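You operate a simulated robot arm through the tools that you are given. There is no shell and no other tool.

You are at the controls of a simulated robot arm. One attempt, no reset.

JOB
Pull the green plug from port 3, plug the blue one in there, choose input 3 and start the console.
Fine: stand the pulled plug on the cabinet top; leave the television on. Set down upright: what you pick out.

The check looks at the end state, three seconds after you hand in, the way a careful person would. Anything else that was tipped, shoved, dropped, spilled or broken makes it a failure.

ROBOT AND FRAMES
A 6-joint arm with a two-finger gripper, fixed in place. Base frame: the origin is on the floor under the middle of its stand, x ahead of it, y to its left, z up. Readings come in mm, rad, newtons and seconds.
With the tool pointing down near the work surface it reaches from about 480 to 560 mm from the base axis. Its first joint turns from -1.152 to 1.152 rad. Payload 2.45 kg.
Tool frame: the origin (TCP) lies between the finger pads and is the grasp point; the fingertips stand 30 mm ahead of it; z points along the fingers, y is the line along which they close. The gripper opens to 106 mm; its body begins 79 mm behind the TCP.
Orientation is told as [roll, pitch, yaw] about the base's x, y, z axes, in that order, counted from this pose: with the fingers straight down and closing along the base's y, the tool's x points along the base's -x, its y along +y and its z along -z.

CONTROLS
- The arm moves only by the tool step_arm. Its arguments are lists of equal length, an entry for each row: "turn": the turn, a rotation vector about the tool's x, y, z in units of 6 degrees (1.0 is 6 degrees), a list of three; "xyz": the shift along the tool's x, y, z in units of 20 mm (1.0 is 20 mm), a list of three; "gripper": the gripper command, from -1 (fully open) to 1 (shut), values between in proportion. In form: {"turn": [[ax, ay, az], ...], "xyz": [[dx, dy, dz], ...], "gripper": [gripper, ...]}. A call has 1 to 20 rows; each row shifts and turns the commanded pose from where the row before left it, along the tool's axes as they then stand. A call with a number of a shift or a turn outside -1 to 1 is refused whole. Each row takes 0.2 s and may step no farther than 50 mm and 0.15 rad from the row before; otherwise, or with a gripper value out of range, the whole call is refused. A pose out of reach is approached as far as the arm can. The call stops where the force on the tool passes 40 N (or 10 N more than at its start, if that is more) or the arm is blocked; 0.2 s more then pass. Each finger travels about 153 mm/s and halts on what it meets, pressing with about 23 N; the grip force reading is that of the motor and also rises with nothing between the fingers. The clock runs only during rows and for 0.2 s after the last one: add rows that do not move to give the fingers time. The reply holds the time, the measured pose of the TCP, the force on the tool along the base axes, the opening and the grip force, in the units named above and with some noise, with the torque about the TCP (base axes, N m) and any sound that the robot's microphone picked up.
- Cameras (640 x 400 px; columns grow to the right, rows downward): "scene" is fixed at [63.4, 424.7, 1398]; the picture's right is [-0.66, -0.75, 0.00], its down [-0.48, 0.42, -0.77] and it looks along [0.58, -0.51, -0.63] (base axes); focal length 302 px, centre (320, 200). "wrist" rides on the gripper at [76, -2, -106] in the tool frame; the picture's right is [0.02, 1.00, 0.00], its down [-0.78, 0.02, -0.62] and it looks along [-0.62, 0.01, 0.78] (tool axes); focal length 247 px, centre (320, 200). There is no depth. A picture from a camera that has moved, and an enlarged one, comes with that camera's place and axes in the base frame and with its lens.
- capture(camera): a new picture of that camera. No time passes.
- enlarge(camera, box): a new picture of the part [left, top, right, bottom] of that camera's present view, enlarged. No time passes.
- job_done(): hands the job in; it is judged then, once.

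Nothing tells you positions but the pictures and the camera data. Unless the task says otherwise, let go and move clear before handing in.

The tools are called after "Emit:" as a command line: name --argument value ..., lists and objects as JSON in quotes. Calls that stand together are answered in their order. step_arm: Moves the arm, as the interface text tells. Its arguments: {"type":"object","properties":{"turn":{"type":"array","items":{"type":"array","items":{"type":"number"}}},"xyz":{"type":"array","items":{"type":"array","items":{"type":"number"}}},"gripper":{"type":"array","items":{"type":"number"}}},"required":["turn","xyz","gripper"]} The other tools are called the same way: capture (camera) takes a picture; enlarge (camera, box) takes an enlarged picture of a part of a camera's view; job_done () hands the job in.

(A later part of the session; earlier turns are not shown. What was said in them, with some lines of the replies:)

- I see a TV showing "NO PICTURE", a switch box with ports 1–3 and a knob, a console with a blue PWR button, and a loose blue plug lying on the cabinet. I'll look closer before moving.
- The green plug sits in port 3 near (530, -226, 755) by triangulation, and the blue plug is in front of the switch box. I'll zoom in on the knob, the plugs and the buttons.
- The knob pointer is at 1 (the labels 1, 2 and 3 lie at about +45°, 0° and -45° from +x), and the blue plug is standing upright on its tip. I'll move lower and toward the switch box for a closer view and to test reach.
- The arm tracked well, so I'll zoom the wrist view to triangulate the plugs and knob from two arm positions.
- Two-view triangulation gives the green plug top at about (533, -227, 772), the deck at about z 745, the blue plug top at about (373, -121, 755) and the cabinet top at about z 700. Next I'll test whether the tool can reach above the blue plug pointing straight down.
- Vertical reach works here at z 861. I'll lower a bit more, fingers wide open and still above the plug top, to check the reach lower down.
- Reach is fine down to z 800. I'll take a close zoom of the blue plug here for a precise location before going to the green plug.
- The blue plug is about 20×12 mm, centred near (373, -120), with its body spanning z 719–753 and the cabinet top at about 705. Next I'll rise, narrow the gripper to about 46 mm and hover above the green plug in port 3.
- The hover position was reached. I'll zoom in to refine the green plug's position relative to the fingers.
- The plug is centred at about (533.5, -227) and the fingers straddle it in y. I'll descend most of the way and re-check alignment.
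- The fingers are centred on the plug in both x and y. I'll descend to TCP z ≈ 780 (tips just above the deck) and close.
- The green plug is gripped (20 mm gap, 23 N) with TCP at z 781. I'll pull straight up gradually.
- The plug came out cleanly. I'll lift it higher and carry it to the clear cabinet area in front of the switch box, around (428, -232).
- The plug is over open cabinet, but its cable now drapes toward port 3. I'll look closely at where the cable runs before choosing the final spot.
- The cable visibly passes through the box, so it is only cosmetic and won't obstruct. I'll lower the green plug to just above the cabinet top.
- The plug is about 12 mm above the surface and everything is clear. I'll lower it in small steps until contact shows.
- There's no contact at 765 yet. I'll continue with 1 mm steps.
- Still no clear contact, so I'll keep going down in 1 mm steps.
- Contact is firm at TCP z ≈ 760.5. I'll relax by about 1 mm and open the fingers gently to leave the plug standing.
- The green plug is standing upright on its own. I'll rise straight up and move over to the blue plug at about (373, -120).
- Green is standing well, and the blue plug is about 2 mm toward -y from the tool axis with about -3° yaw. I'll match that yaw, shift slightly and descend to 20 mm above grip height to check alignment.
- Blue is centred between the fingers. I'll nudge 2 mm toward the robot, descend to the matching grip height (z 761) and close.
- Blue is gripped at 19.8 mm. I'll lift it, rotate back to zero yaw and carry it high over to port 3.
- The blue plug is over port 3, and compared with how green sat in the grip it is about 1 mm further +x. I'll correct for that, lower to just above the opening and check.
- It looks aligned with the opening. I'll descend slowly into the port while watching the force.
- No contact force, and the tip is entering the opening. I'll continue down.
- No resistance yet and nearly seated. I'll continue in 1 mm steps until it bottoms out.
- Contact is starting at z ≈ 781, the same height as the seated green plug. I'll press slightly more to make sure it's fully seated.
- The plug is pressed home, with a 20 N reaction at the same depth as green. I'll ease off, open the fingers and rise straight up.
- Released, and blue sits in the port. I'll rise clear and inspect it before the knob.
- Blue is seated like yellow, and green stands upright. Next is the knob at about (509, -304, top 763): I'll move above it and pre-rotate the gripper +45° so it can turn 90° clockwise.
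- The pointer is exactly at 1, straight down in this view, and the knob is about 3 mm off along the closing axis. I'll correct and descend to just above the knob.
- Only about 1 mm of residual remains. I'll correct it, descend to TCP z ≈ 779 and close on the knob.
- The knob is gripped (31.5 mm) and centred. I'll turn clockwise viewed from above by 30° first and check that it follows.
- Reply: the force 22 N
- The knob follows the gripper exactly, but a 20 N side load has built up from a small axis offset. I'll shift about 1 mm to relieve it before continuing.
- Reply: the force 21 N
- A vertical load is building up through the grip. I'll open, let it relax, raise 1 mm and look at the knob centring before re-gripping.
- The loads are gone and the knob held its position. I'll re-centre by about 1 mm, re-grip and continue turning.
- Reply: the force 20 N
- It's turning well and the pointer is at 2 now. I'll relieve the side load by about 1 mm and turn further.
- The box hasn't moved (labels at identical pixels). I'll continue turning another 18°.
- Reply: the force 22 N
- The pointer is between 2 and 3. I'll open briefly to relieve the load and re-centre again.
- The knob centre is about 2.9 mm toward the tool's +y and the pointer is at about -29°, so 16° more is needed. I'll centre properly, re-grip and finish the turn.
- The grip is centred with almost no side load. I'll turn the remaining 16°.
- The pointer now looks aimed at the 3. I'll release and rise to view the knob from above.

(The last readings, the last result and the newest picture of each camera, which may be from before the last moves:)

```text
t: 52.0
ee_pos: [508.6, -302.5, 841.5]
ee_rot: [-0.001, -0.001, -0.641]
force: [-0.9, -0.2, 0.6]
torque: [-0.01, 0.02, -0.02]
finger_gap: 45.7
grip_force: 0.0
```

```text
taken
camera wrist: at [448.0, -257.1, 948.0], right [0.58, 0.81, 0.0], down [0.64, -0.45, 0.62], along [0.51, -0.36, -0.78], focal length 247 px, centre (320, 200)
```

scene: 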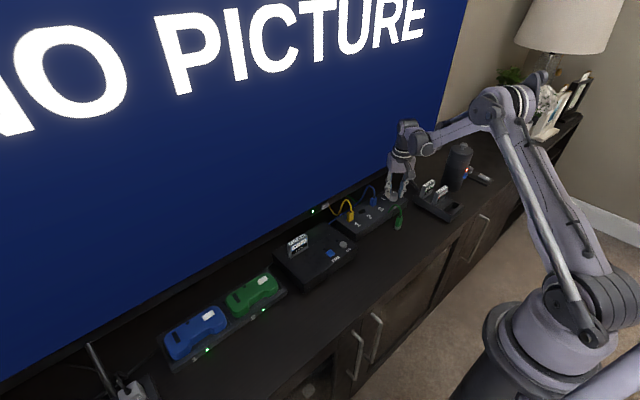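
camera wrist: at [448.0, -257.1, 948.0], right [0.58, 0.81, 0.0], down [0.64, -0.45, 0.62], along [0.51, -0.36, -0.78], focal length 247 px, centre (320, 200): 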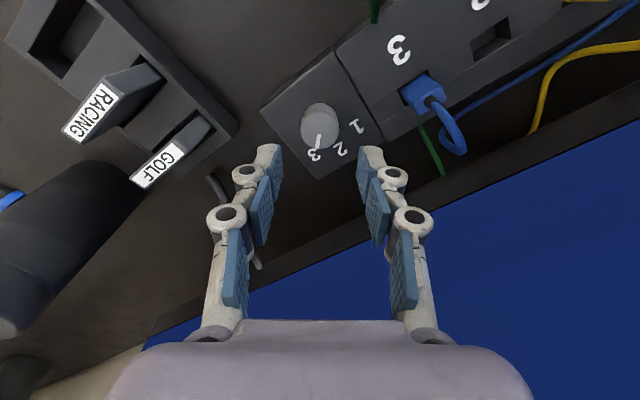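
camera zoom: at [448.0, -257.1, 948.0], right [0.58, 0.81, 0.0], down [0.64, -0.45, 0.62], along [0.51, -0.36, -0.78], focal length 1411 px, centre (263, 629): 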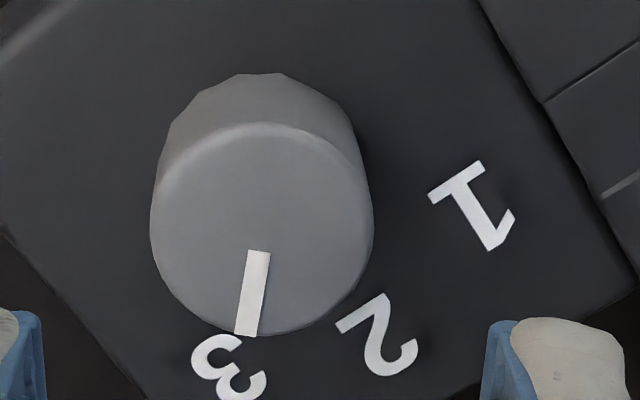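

The pointer is within about 2° of the 3 mark, so input 3 is selected. Next I'll rise, un-rotate, close the gripper and travel toward the console's ON button near (463, -18, 756).

Emit:
step_arm --turn '[[0, 0, 0], [0, 0, 0], [0, 0, -0.8714], [0, 0, -0.8714], [0, 0, -0.8714], [0, 0, -0.8714], [0, 0, -0.8714], [0, 0, -0.8714], [0, 0, -0.8714], [0, 0, 0]]' --xyz '[[0, 0, -1], [0, 0, -1], [0, 0, 0], [0, 0, 0], [0, 0, 0], [0, 0, 0], [0, 0, 0], [0, 0, 0], [0, 0, 0], [0, 0, 0]]' --gripper '[0.13, 0.13, 1, 1, 1, 1, 1, 1, 1, 1]'

Emit:
capture --camera "wrist"

```text
t: 54.2
ee_pos: [509.4, -302.7, 880.4]
ee_rot: [0.002, 0.002, 0.0]
force: [-0.1, -0.1, -0.7]
torque: [0.01, -0.01, 0.0]
finger_gap: 0.1
grip_force: 22.9
```

```text
taken
camera wrist: at [434.1, -303.8, 986.8], right [-0.02, 1.0, 0.0], down [0.78, 0.02, 0.62], along [0.62, 0.01, -0.78], focal length 247 px, centre (320, 200)
```

wrist: 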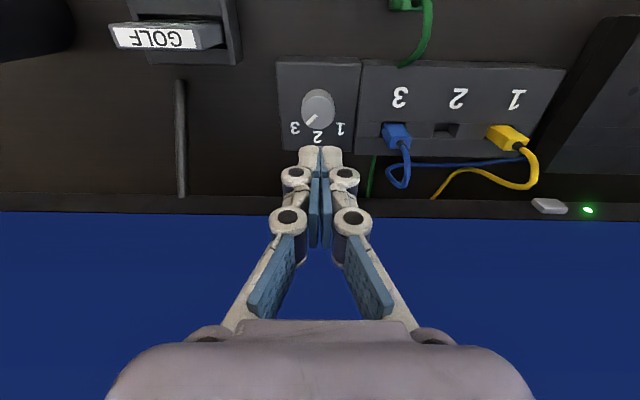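

The knob clearly points at 3. I'll move over to the console now.

Emit:
step_arm --turn '[[0, 0, 0], [0, 0, 0], [0, 0, 0], [0, 0, 0], [0, 0, 0], [0, 0, 0], [0, 0, 0], [0, 0, 0], [0, 0, 0], [0, 0, 0], [0, 0, 0], [0, 0, 0], [0, 0, 0], [0, 0, 0], [0, 0, 0], [0, 0, 0]]' --xyz '[[0.153, 0.95, 0], [0.153, 0.95, 0], [0.153, 0.95, 0], [0.153, 0.95, 0], [0.153, 0.95, 0], [0.153, 0.95, 0], [0.153, 0.95, 0], [0.153, 0.95, 0], [0.153, 0.95, 0], [0.153, 0.95, 0], [0.153, 0.95, 0], [0.153, 0.95, 0], [0.153, 0.95, 0], [0.153, 0.95, 0], [0.153, 0.95, 0], [0, 0, 0]]' --gripper '[1, 1, 1, 1, 1, 1, 1, 1, 1, 1, 1, 1, 1, 1, 1, 1]'

Emit:
capture --camera "wrist"

Emit:
enlarge --camera "wrist" --box '[230, 40, 430, 200]'

Emit:
capture --camera "scene"

```text
t: 57.6
ee_pos: [464.0, -18.1, 881.2]
ee_rot: [0.0, 0.001, -0.004]
force: [-0.1, 0.4, 0.5]
torque: [-0.01, -0.01, -0.02]
finger_gap: 0.0
grip_force: 22.9
```

```text
taken
camera wrist: at [387.9, -18.3, 987.0], right [-0.02, 1.0, 0.0], down [0.78, 0.02, 0.62], along [0.62, 0.01, -0.78], focal length 247 px, centre (320, 200)
```

wrist: 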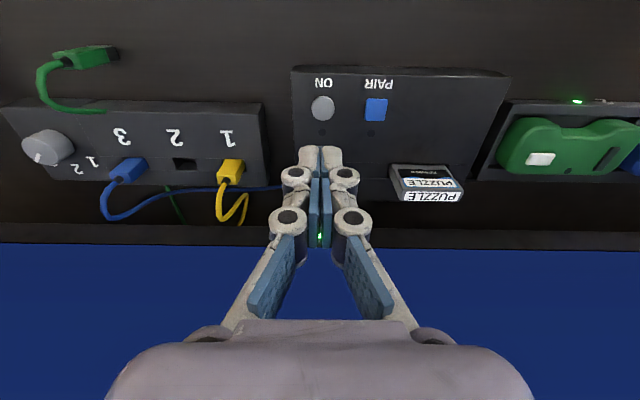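

```text
2.50 times, centred on (330, 120) of wrist
camera zoom: at [387.9, -18.3, 987.0], right [-0.02, 1.0, 0.0], down [0.78, 0.02, 0.62], along [0.62, 0.01, -0.78], focal length 617 px, centre (295, 400)
```

zoom: 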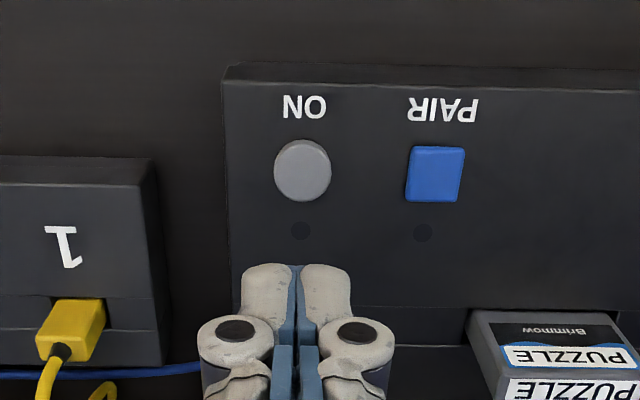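

```text
taken
```

scene: 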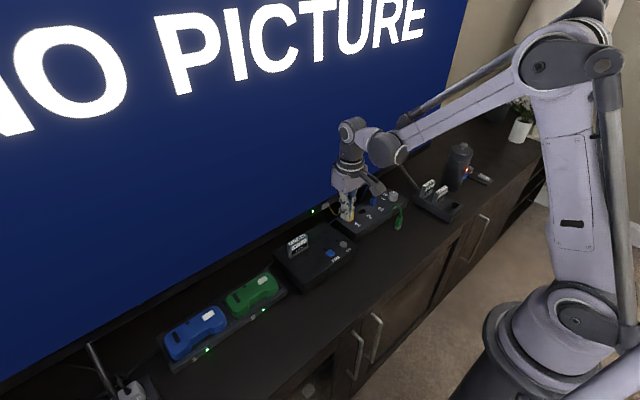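

The ON button is almost directly under the tool (within about 1–2 mm), and PAIR is about 49 mm away, clear of the closed fingertips. I'll descend to about 15 mm above the button.

Emit:
step_arm --turn '[[0, 0, 0], [0, 0, 0], [0, 0, 0], [0, 0, 0], [0, 0, 0]]' --xyz '[[0.02, 0.05, 1], [0, 0, 1], [0, 0, 1], [0, 0, 0.9], [0, 0, 0]]' --gripper '[1, 1, 1, 1, 1]'

Emit:
enlarge --camera "wrist" --box '[230, 80, 430, 220]'

Emit:
enlarge --camera "scene" --box '[280, 190, 380, 280]'

```text
t: 58.8
ee_pos: [464.2, -16.9, 803.2]
ee_rot: [0.0, 0.0, -0.001]
force: [-0.1, 0.2, 0.8]
torque: [-0.01, -0.03, 0.0]
finger_gap: 0.0
grip_force: 23.6
```

```text
2.86 times, centred on (330, 150) of wrist
camera zoom: at [387.4, -16.7, 908.9], right [-0.02, 1.0, 0.0], down [0.78, 0.02, 0.62], along [0.62, 0.01, -0.78], focal length 706 px, centre (291, 343)
```

zoom: 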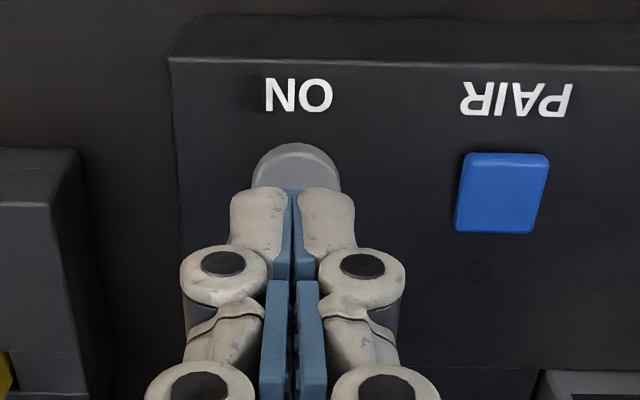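

```text
4.44 times, centred on (330, 235) of scene
camera zoom: at [63.4, 424.7, 1398.0], right [-0.66, -0.75, 0.0], down [-0.48, 0.42, -0.77], along [0.58, -0.51, -0.63], focal length 1342 px, centre (276, 44)
```

zoom: 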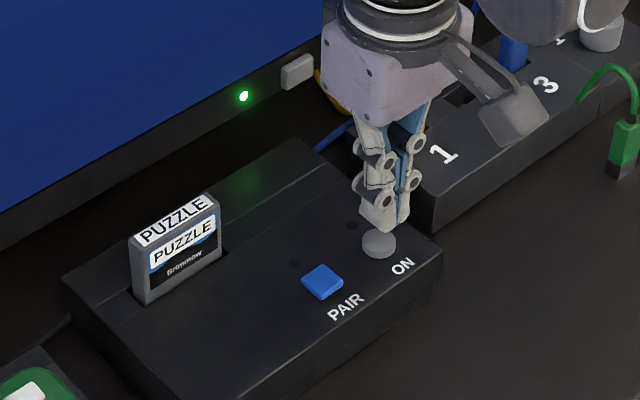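

The fingertips are over the ON button. I'll shift 2 mm toward the robot and lower to just above it, then press in small steps.

Emit:
step_arm --turn '[[0, 0, 0], [0, 0, 0], [0, 0, 0]]' --xyz '[[0.1, 0.03, 0.3], [0, 0, 0.3], [0, 0, 0]]' --gripper '[1, 1, 1]'

Emit:
enlarge --camera "scene" --box '[320, 220, 370, 260]'

```text
t: 59.6
ee_pos: [461.4, -16.5, 790.8]
ee_rot: [-0.001, 0.0, 0.0]
force: [0.7, -1.3, -0.5]
torque: [-0.01, 0.01, -0.02]
finger_gap: 0.1
grip_force: 23.2
```

```text
10.00 times, centred on (345, 240) of scene
camera zoom: at [63.4, 424.7, 1398.0], right [-0.66, -0.75, 0.0], down [-0.48, 0.42, -0.77], along [0.58, -0.51, -0.63], focal length 3020 px, centre (70, -200)
```

zoom: 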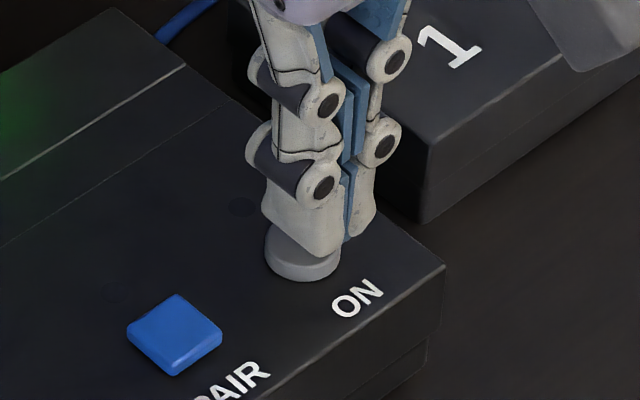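

The tips are right over the button with a few millimetres to go. I'll press down in 1 mm steps.

Emit:
step_arm --turn '[[0, 0, 0], [0, 0, 0], [0, 0, 0], [0, 0, 0], [0, 0, 0]]' --xyz '[[0, 0, 0.06], [0, 0, 0.06], [0, 0, 0.06], [0, 0, 0.06], [0, 0, 0]]' --gripper '[1, 1, 1, 1, 1]'

Emit:
enlarge --camera "scene" --box '[320, 220, 370, 260]'

```text
t: 60.8
ee_pos: [460.2, -16.1, 786.2]
ee_rot: [0.001, 0.001, 0.0]
force: [0.5, -0.4, 0.8]
torque: [0.02, -0.01, 0.01]
finger_gap: 0.2
grip_force: 23.1
```

```text
10.00 times, centred on (345, 240) of scene
camera zoom: at [63.4, 424.7, 1398.0], right [-0.66, -0.75, 0.0], down [-0.48, 0.42, -0.77], along [0.58, -0.51, -0.63], focal length 3020 px, centre (70, -200)
```

zoom: 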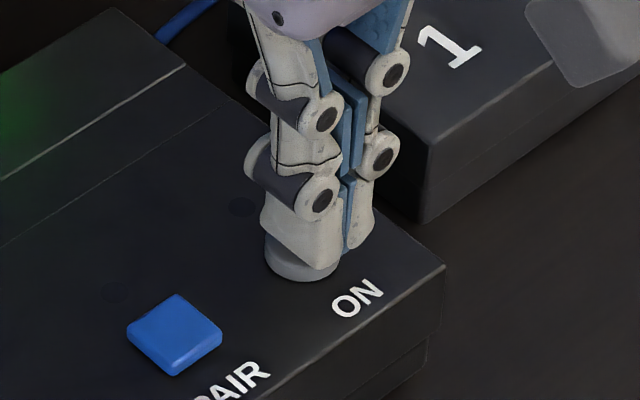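

Emit:
step_arm --turn '[[0, 0, 0], [0, 0, 0], [0, 0, 0]]' --xyz '[[0, 0, 0.05], [0, 0, 0.05], [0, 0, 0]]' --gripper '[1, 1, 1]'

Emit:
enlarge --camera "scene" --box '[320, 220, 370, 260]'

```text
t: 61.6
ee_pos: [459.7, -14.9, 783.0]
ee_rot: [0.0, 0.001, 0.0]
force: [0.1, -0.3, -0.6]
torque: [-0.02, -0.01, -0.04]
finger_gap: 0.0
grip_force: 22.8
```

```text
10.00 times, centred on (345, 240) of scene
camera zoom: at [63.4, 424.7, 1398.0], right [-0.66, -0.75, 0.0], down [-0.48, 0.42, -0.77], along [0.58, -0.51, -0.63], focal length 3020 px, centre (70, -200)
```

zoom: 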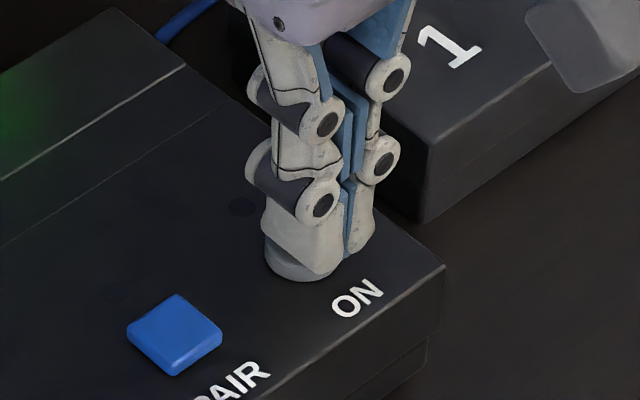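

No contact force yet at z 783. I'll continue in 1 mm steps.

Emit:
step_arm --turn '[[0, 0, 0], [0, 0, 0], [0, 0, 0]]' --xyz '[[0, 0, 0.05], [0, 0, 0.05], [0, 0, 0]]' --gripper '[1, 1, 1]'

Emit:
enlarge --camera "scene" --box '[320, 220, 370, 260]'

```text
t: 62.4
ee_pos: [460.3, -16.7, 782.5]
ee_rot: [-0.002, 0.001, 0.001]
force: [-0.2, -0.6, 0.3]
torque: [0.01, -0.01, 0.0]
finger_gap: 0.0
grip_force: 22.9
```

```text
10.00 times, centred on (345, 240) of scene
camera zoom: at [63.4, 424.7, 1398.0], right [-0.66, -0.75, 0.0], down [-0.48, 0.42, -0.77], along [0.58, -0.51, -0.63], focal length 3020 px, centre (70, -200)
```

zoom: 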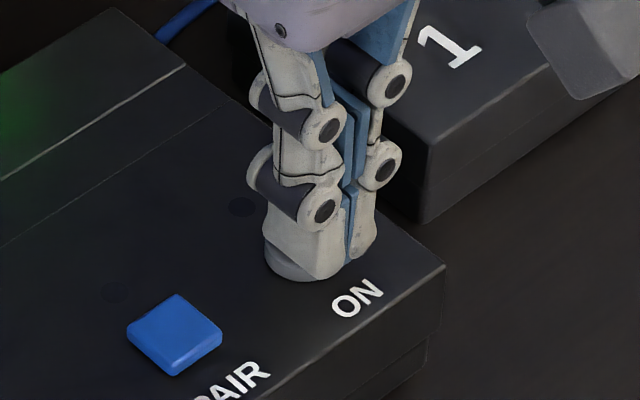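

Emit:
step_arm --turn '[[0, 0, 0], [0, 0, 0], [0, 0, 0]]' --xyz '[[0, 0, 0.05], [0, 0, 0.05], [0, 0, 0]]' --gripper '[1, 1, 1]'

Emit:
enlarge --camera "scene" --box '[320, 220, 370, 260]'

```text
t: 63.2
ee_pos: [462.0, -16.8, 780.1]
ee_rot: [0.0, -0.001, 0.0]
force: [0.4, -0.4, 1.1]
torque: [0.02, 0.01, -0.01]
finger_gap: 0.1
grip_force: 23.1
```

```text
10.00 times, centred on (345, 240) of scene
camera zoom: at [63.4, 424.7, 1398.1], right [-0.66, -0.75, 0.0], down [-0.48, 0.42, -0.77], along [0.58, -0.51, -0.63], focal length 3020 px, centre (70, -200)
```

zoom: 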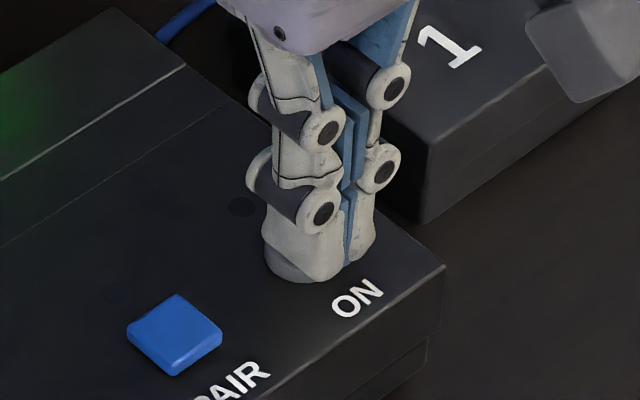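

Emit:
step_arm --turn '[[0, 0, 0], [0, 0, 0], [0, 0, 0]]' --xyz '[[0, 0, 0.05], [0, 0, 0.05], [0, 0, 0]]' --gripper '[1, 1, 1]'

Emit:
capture --camera "scene"

Emit:
enlarge --camera "scene" --box '[320, 220, 370, 260]'

```text
t: 64.0
ee_pos: [460.0, -15.7, 776.8]
ee_rot: [0.001, 0.001, -0.002]
force: [-0.3, -0.6, 1.1]
torque: [-0.01, 0.02, 0.02]
finger_gap: 5.9
grip_force: 28.6
heard: click
```

```text
taken
```

scene: 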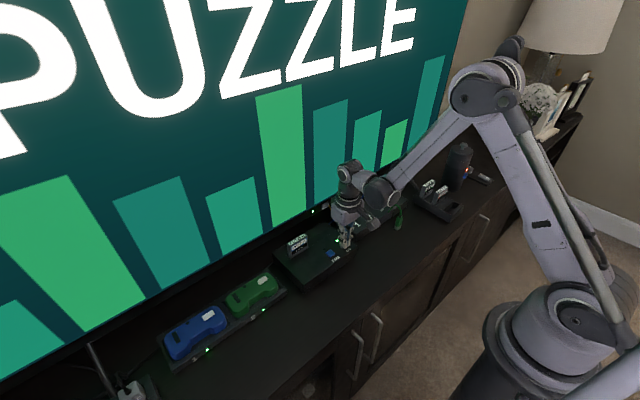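

```text
10.00 times, centred on (345, 240) of scene
camera zoom: at [63.4, 424.7, 1398.1], right [-0.66, -0.75, 0.0], down [-0.48, 0.42, -0.77], along [0.58, -0.51, -0.63], focal length 3020 px, centre (70, -200)
```

zoom: 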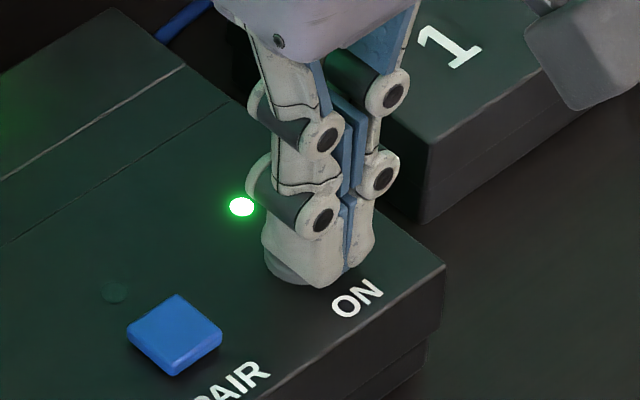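

A click was heard, the console LED is green and the TV shows the PUZZLE game via input 3. I'll lift straight off the button and move clear.

Emit:
step_arm --turn '[[0, 0, 0], [0, 0, 0], [0, 0, 0], [0, 0, 0], [0, 0, 0], [0, 0, 0], [0, 0, 0]]' --xyz '[[0, 0, -0.2], [0, 0, -0.5], [0, 0, -1], [0, 0, -1], [0, 0, -1], [0, 0, -1], [0, 0, 0]]' --gripper '[1, 1, 1, 1, 1, 1, 1]'

Emit:
capture --camera "scene"

Emit:
capture --camera "wrist"

```text
t: 65.6
ee_pos: [458.3, -14.0, 871.8]
ee_rot: [0.001, 0.001, 0.0]
force: [0.3, -0.7, -0.1]
torque: [0.02, 0.03, 0.02]
finger_gap: 0.1
grip_force: 28.1
```

```text
taken
```

scene: 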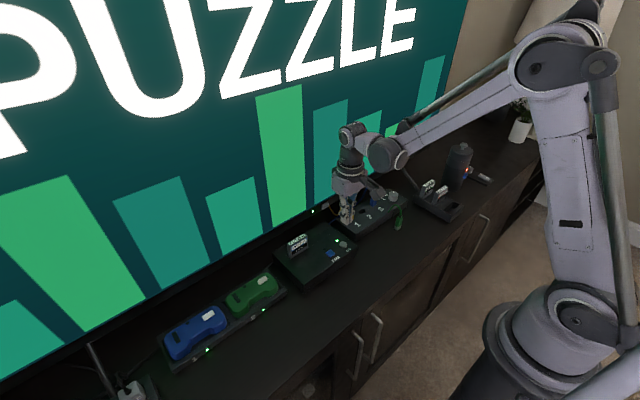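

```text
taken
camera wrist: at [383.7, -14.9, 978.3], right [-0.02, 1.0, 0.0], down [0.78, 0.02, 0.62], along [0.62, 0.01, -0.78], focal length 247 px, centre (320, 200)
```

wrist: 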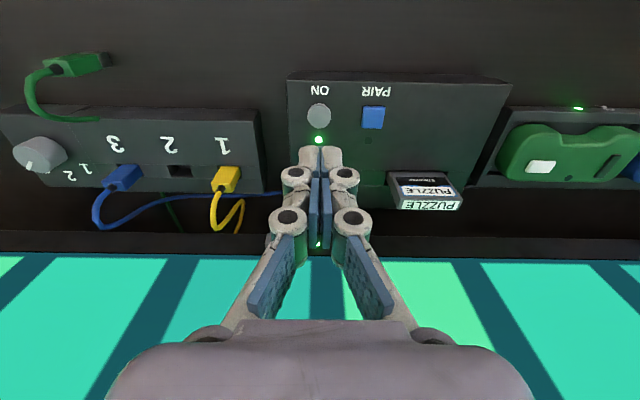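

The console stays on. I'll retreat higher and check every object one last time.

Emit:
step_arm --turn '[[0, 0, 0], [0, 0, 0], [0, 0, 0], [0, 0, 0], [0, 0, 0], [0, 0, 0], [0, 0, 0], [0, 0, 0], [0, 0, 0]]' --xyz '[[0, 0, -1], [0, 0, -1], [0, 0, -1], [0.3, 0.5, -1], [0.3, 0.5, -1], [0.3, 0.5, -1], [0.3, 0.5, -1], [0, 0, 0], [0, 0, 0]]' --gripper '[1, 1, 1, 1, 1, 1, 0.5, 0.5, 0.5]'

Emit:
capture --camera "scene"

Emit:
enlarge --camera "scene" --box '[330, 160, 430, 250]'

Emit:
enlarge --camera "scene" --box '[260, 200, 380, 300]'

Emit:
capture --camera "wrist"

```text
t: 67.6
ee_pos: [435.5, 23.3, 1012.9]
ee_rot: [0.0, 0.0, -0.001]
force: [-0.1, -0.7, -0.1]
torque: [-0.01, -0.02, -0.02]
finger_gap: 26.3
grip_force: 0.0
```

```text
taken
```

scene: 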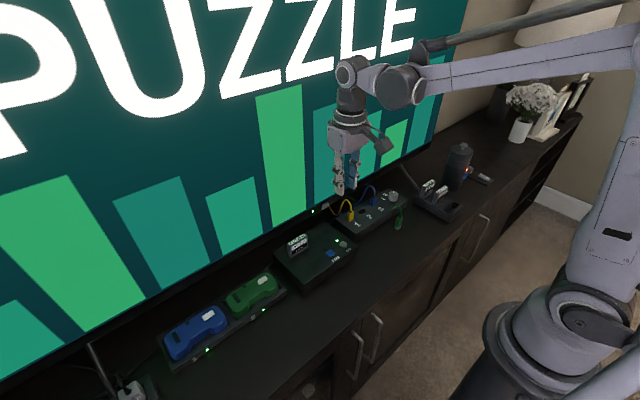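

```text
4.44 times, centred on (380, 205) of scene
camera zoom: at [63.4, 424.7, 1398.0], right [-0.66, -0.75, 0.0], down [-0.48, 0.42, -0.77], along [0.58, -0.51, -0.63], focal length 1342 px, centre (53, 178)
```

zoom: 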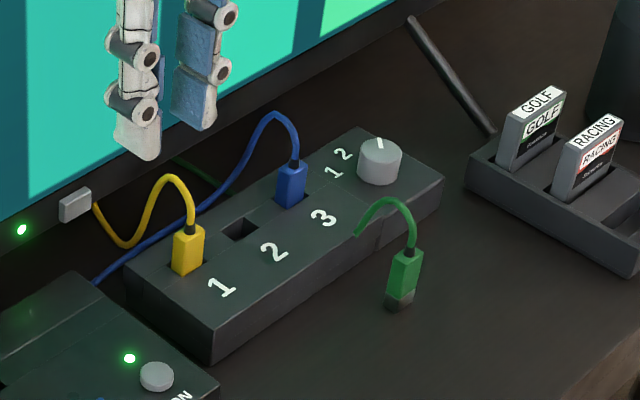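

```text
4.00 times, centred on (320, 250) of scene
camera zoom: at [63.4, 424.7, 1398.0], right [-0.66, -0.75, 0.0], down [-0.48, 0.42, -0.77], along [0.58, -0.51, -0.63], focal length 1208 px, centre (320, 0)
```

zoom: 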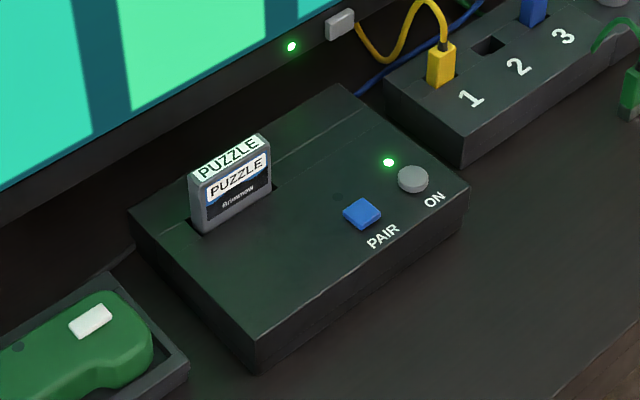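

```text
taken
camera wrist: at [360.2, 22.8, 1119.1], right [-0.02, 1.0, 0.0], down [0.78, 0.02, 0.62], along [0.62, 0.01, -0.78], focal length 247 px, centre (320, 200)
```

wrist: 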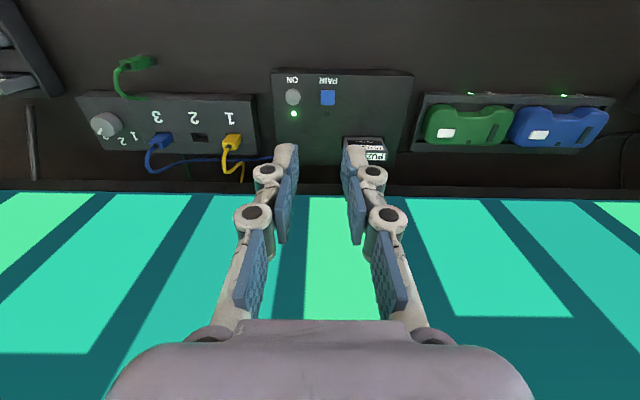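

Every part of the job shows as done:
- **Plugs:** blue is seated in port 3, green stands upright on the cabinet top, and yellow and the rest are undisturbed.
- **Input and console:** the knob points at 3, the console LED is on, and the TV shows the PUZZLE game.
- **Arm:** it is clear of everything, so I'm handing in.

Emit:
job_done

```text
The job is handed in.
```

The job is done and handed in. The television is on and showing the PUZZLE game through input 3.

- **Green plug:** pulled from port 3 and standing upright on the cabinet top, in front of the switch box.
- **Blue plug:** seated in port 3, at the same depth the green one was.
- **Input knob:** turned from 1 to 3. The pointer sits within about 2° of the 3 mark.
- **Console:** I pressed ON once, heard the click, and its green light stayed on.

In the last pictures nothing else had been tipped or moved. The gripper had let go and the arm was clear before I handed in.
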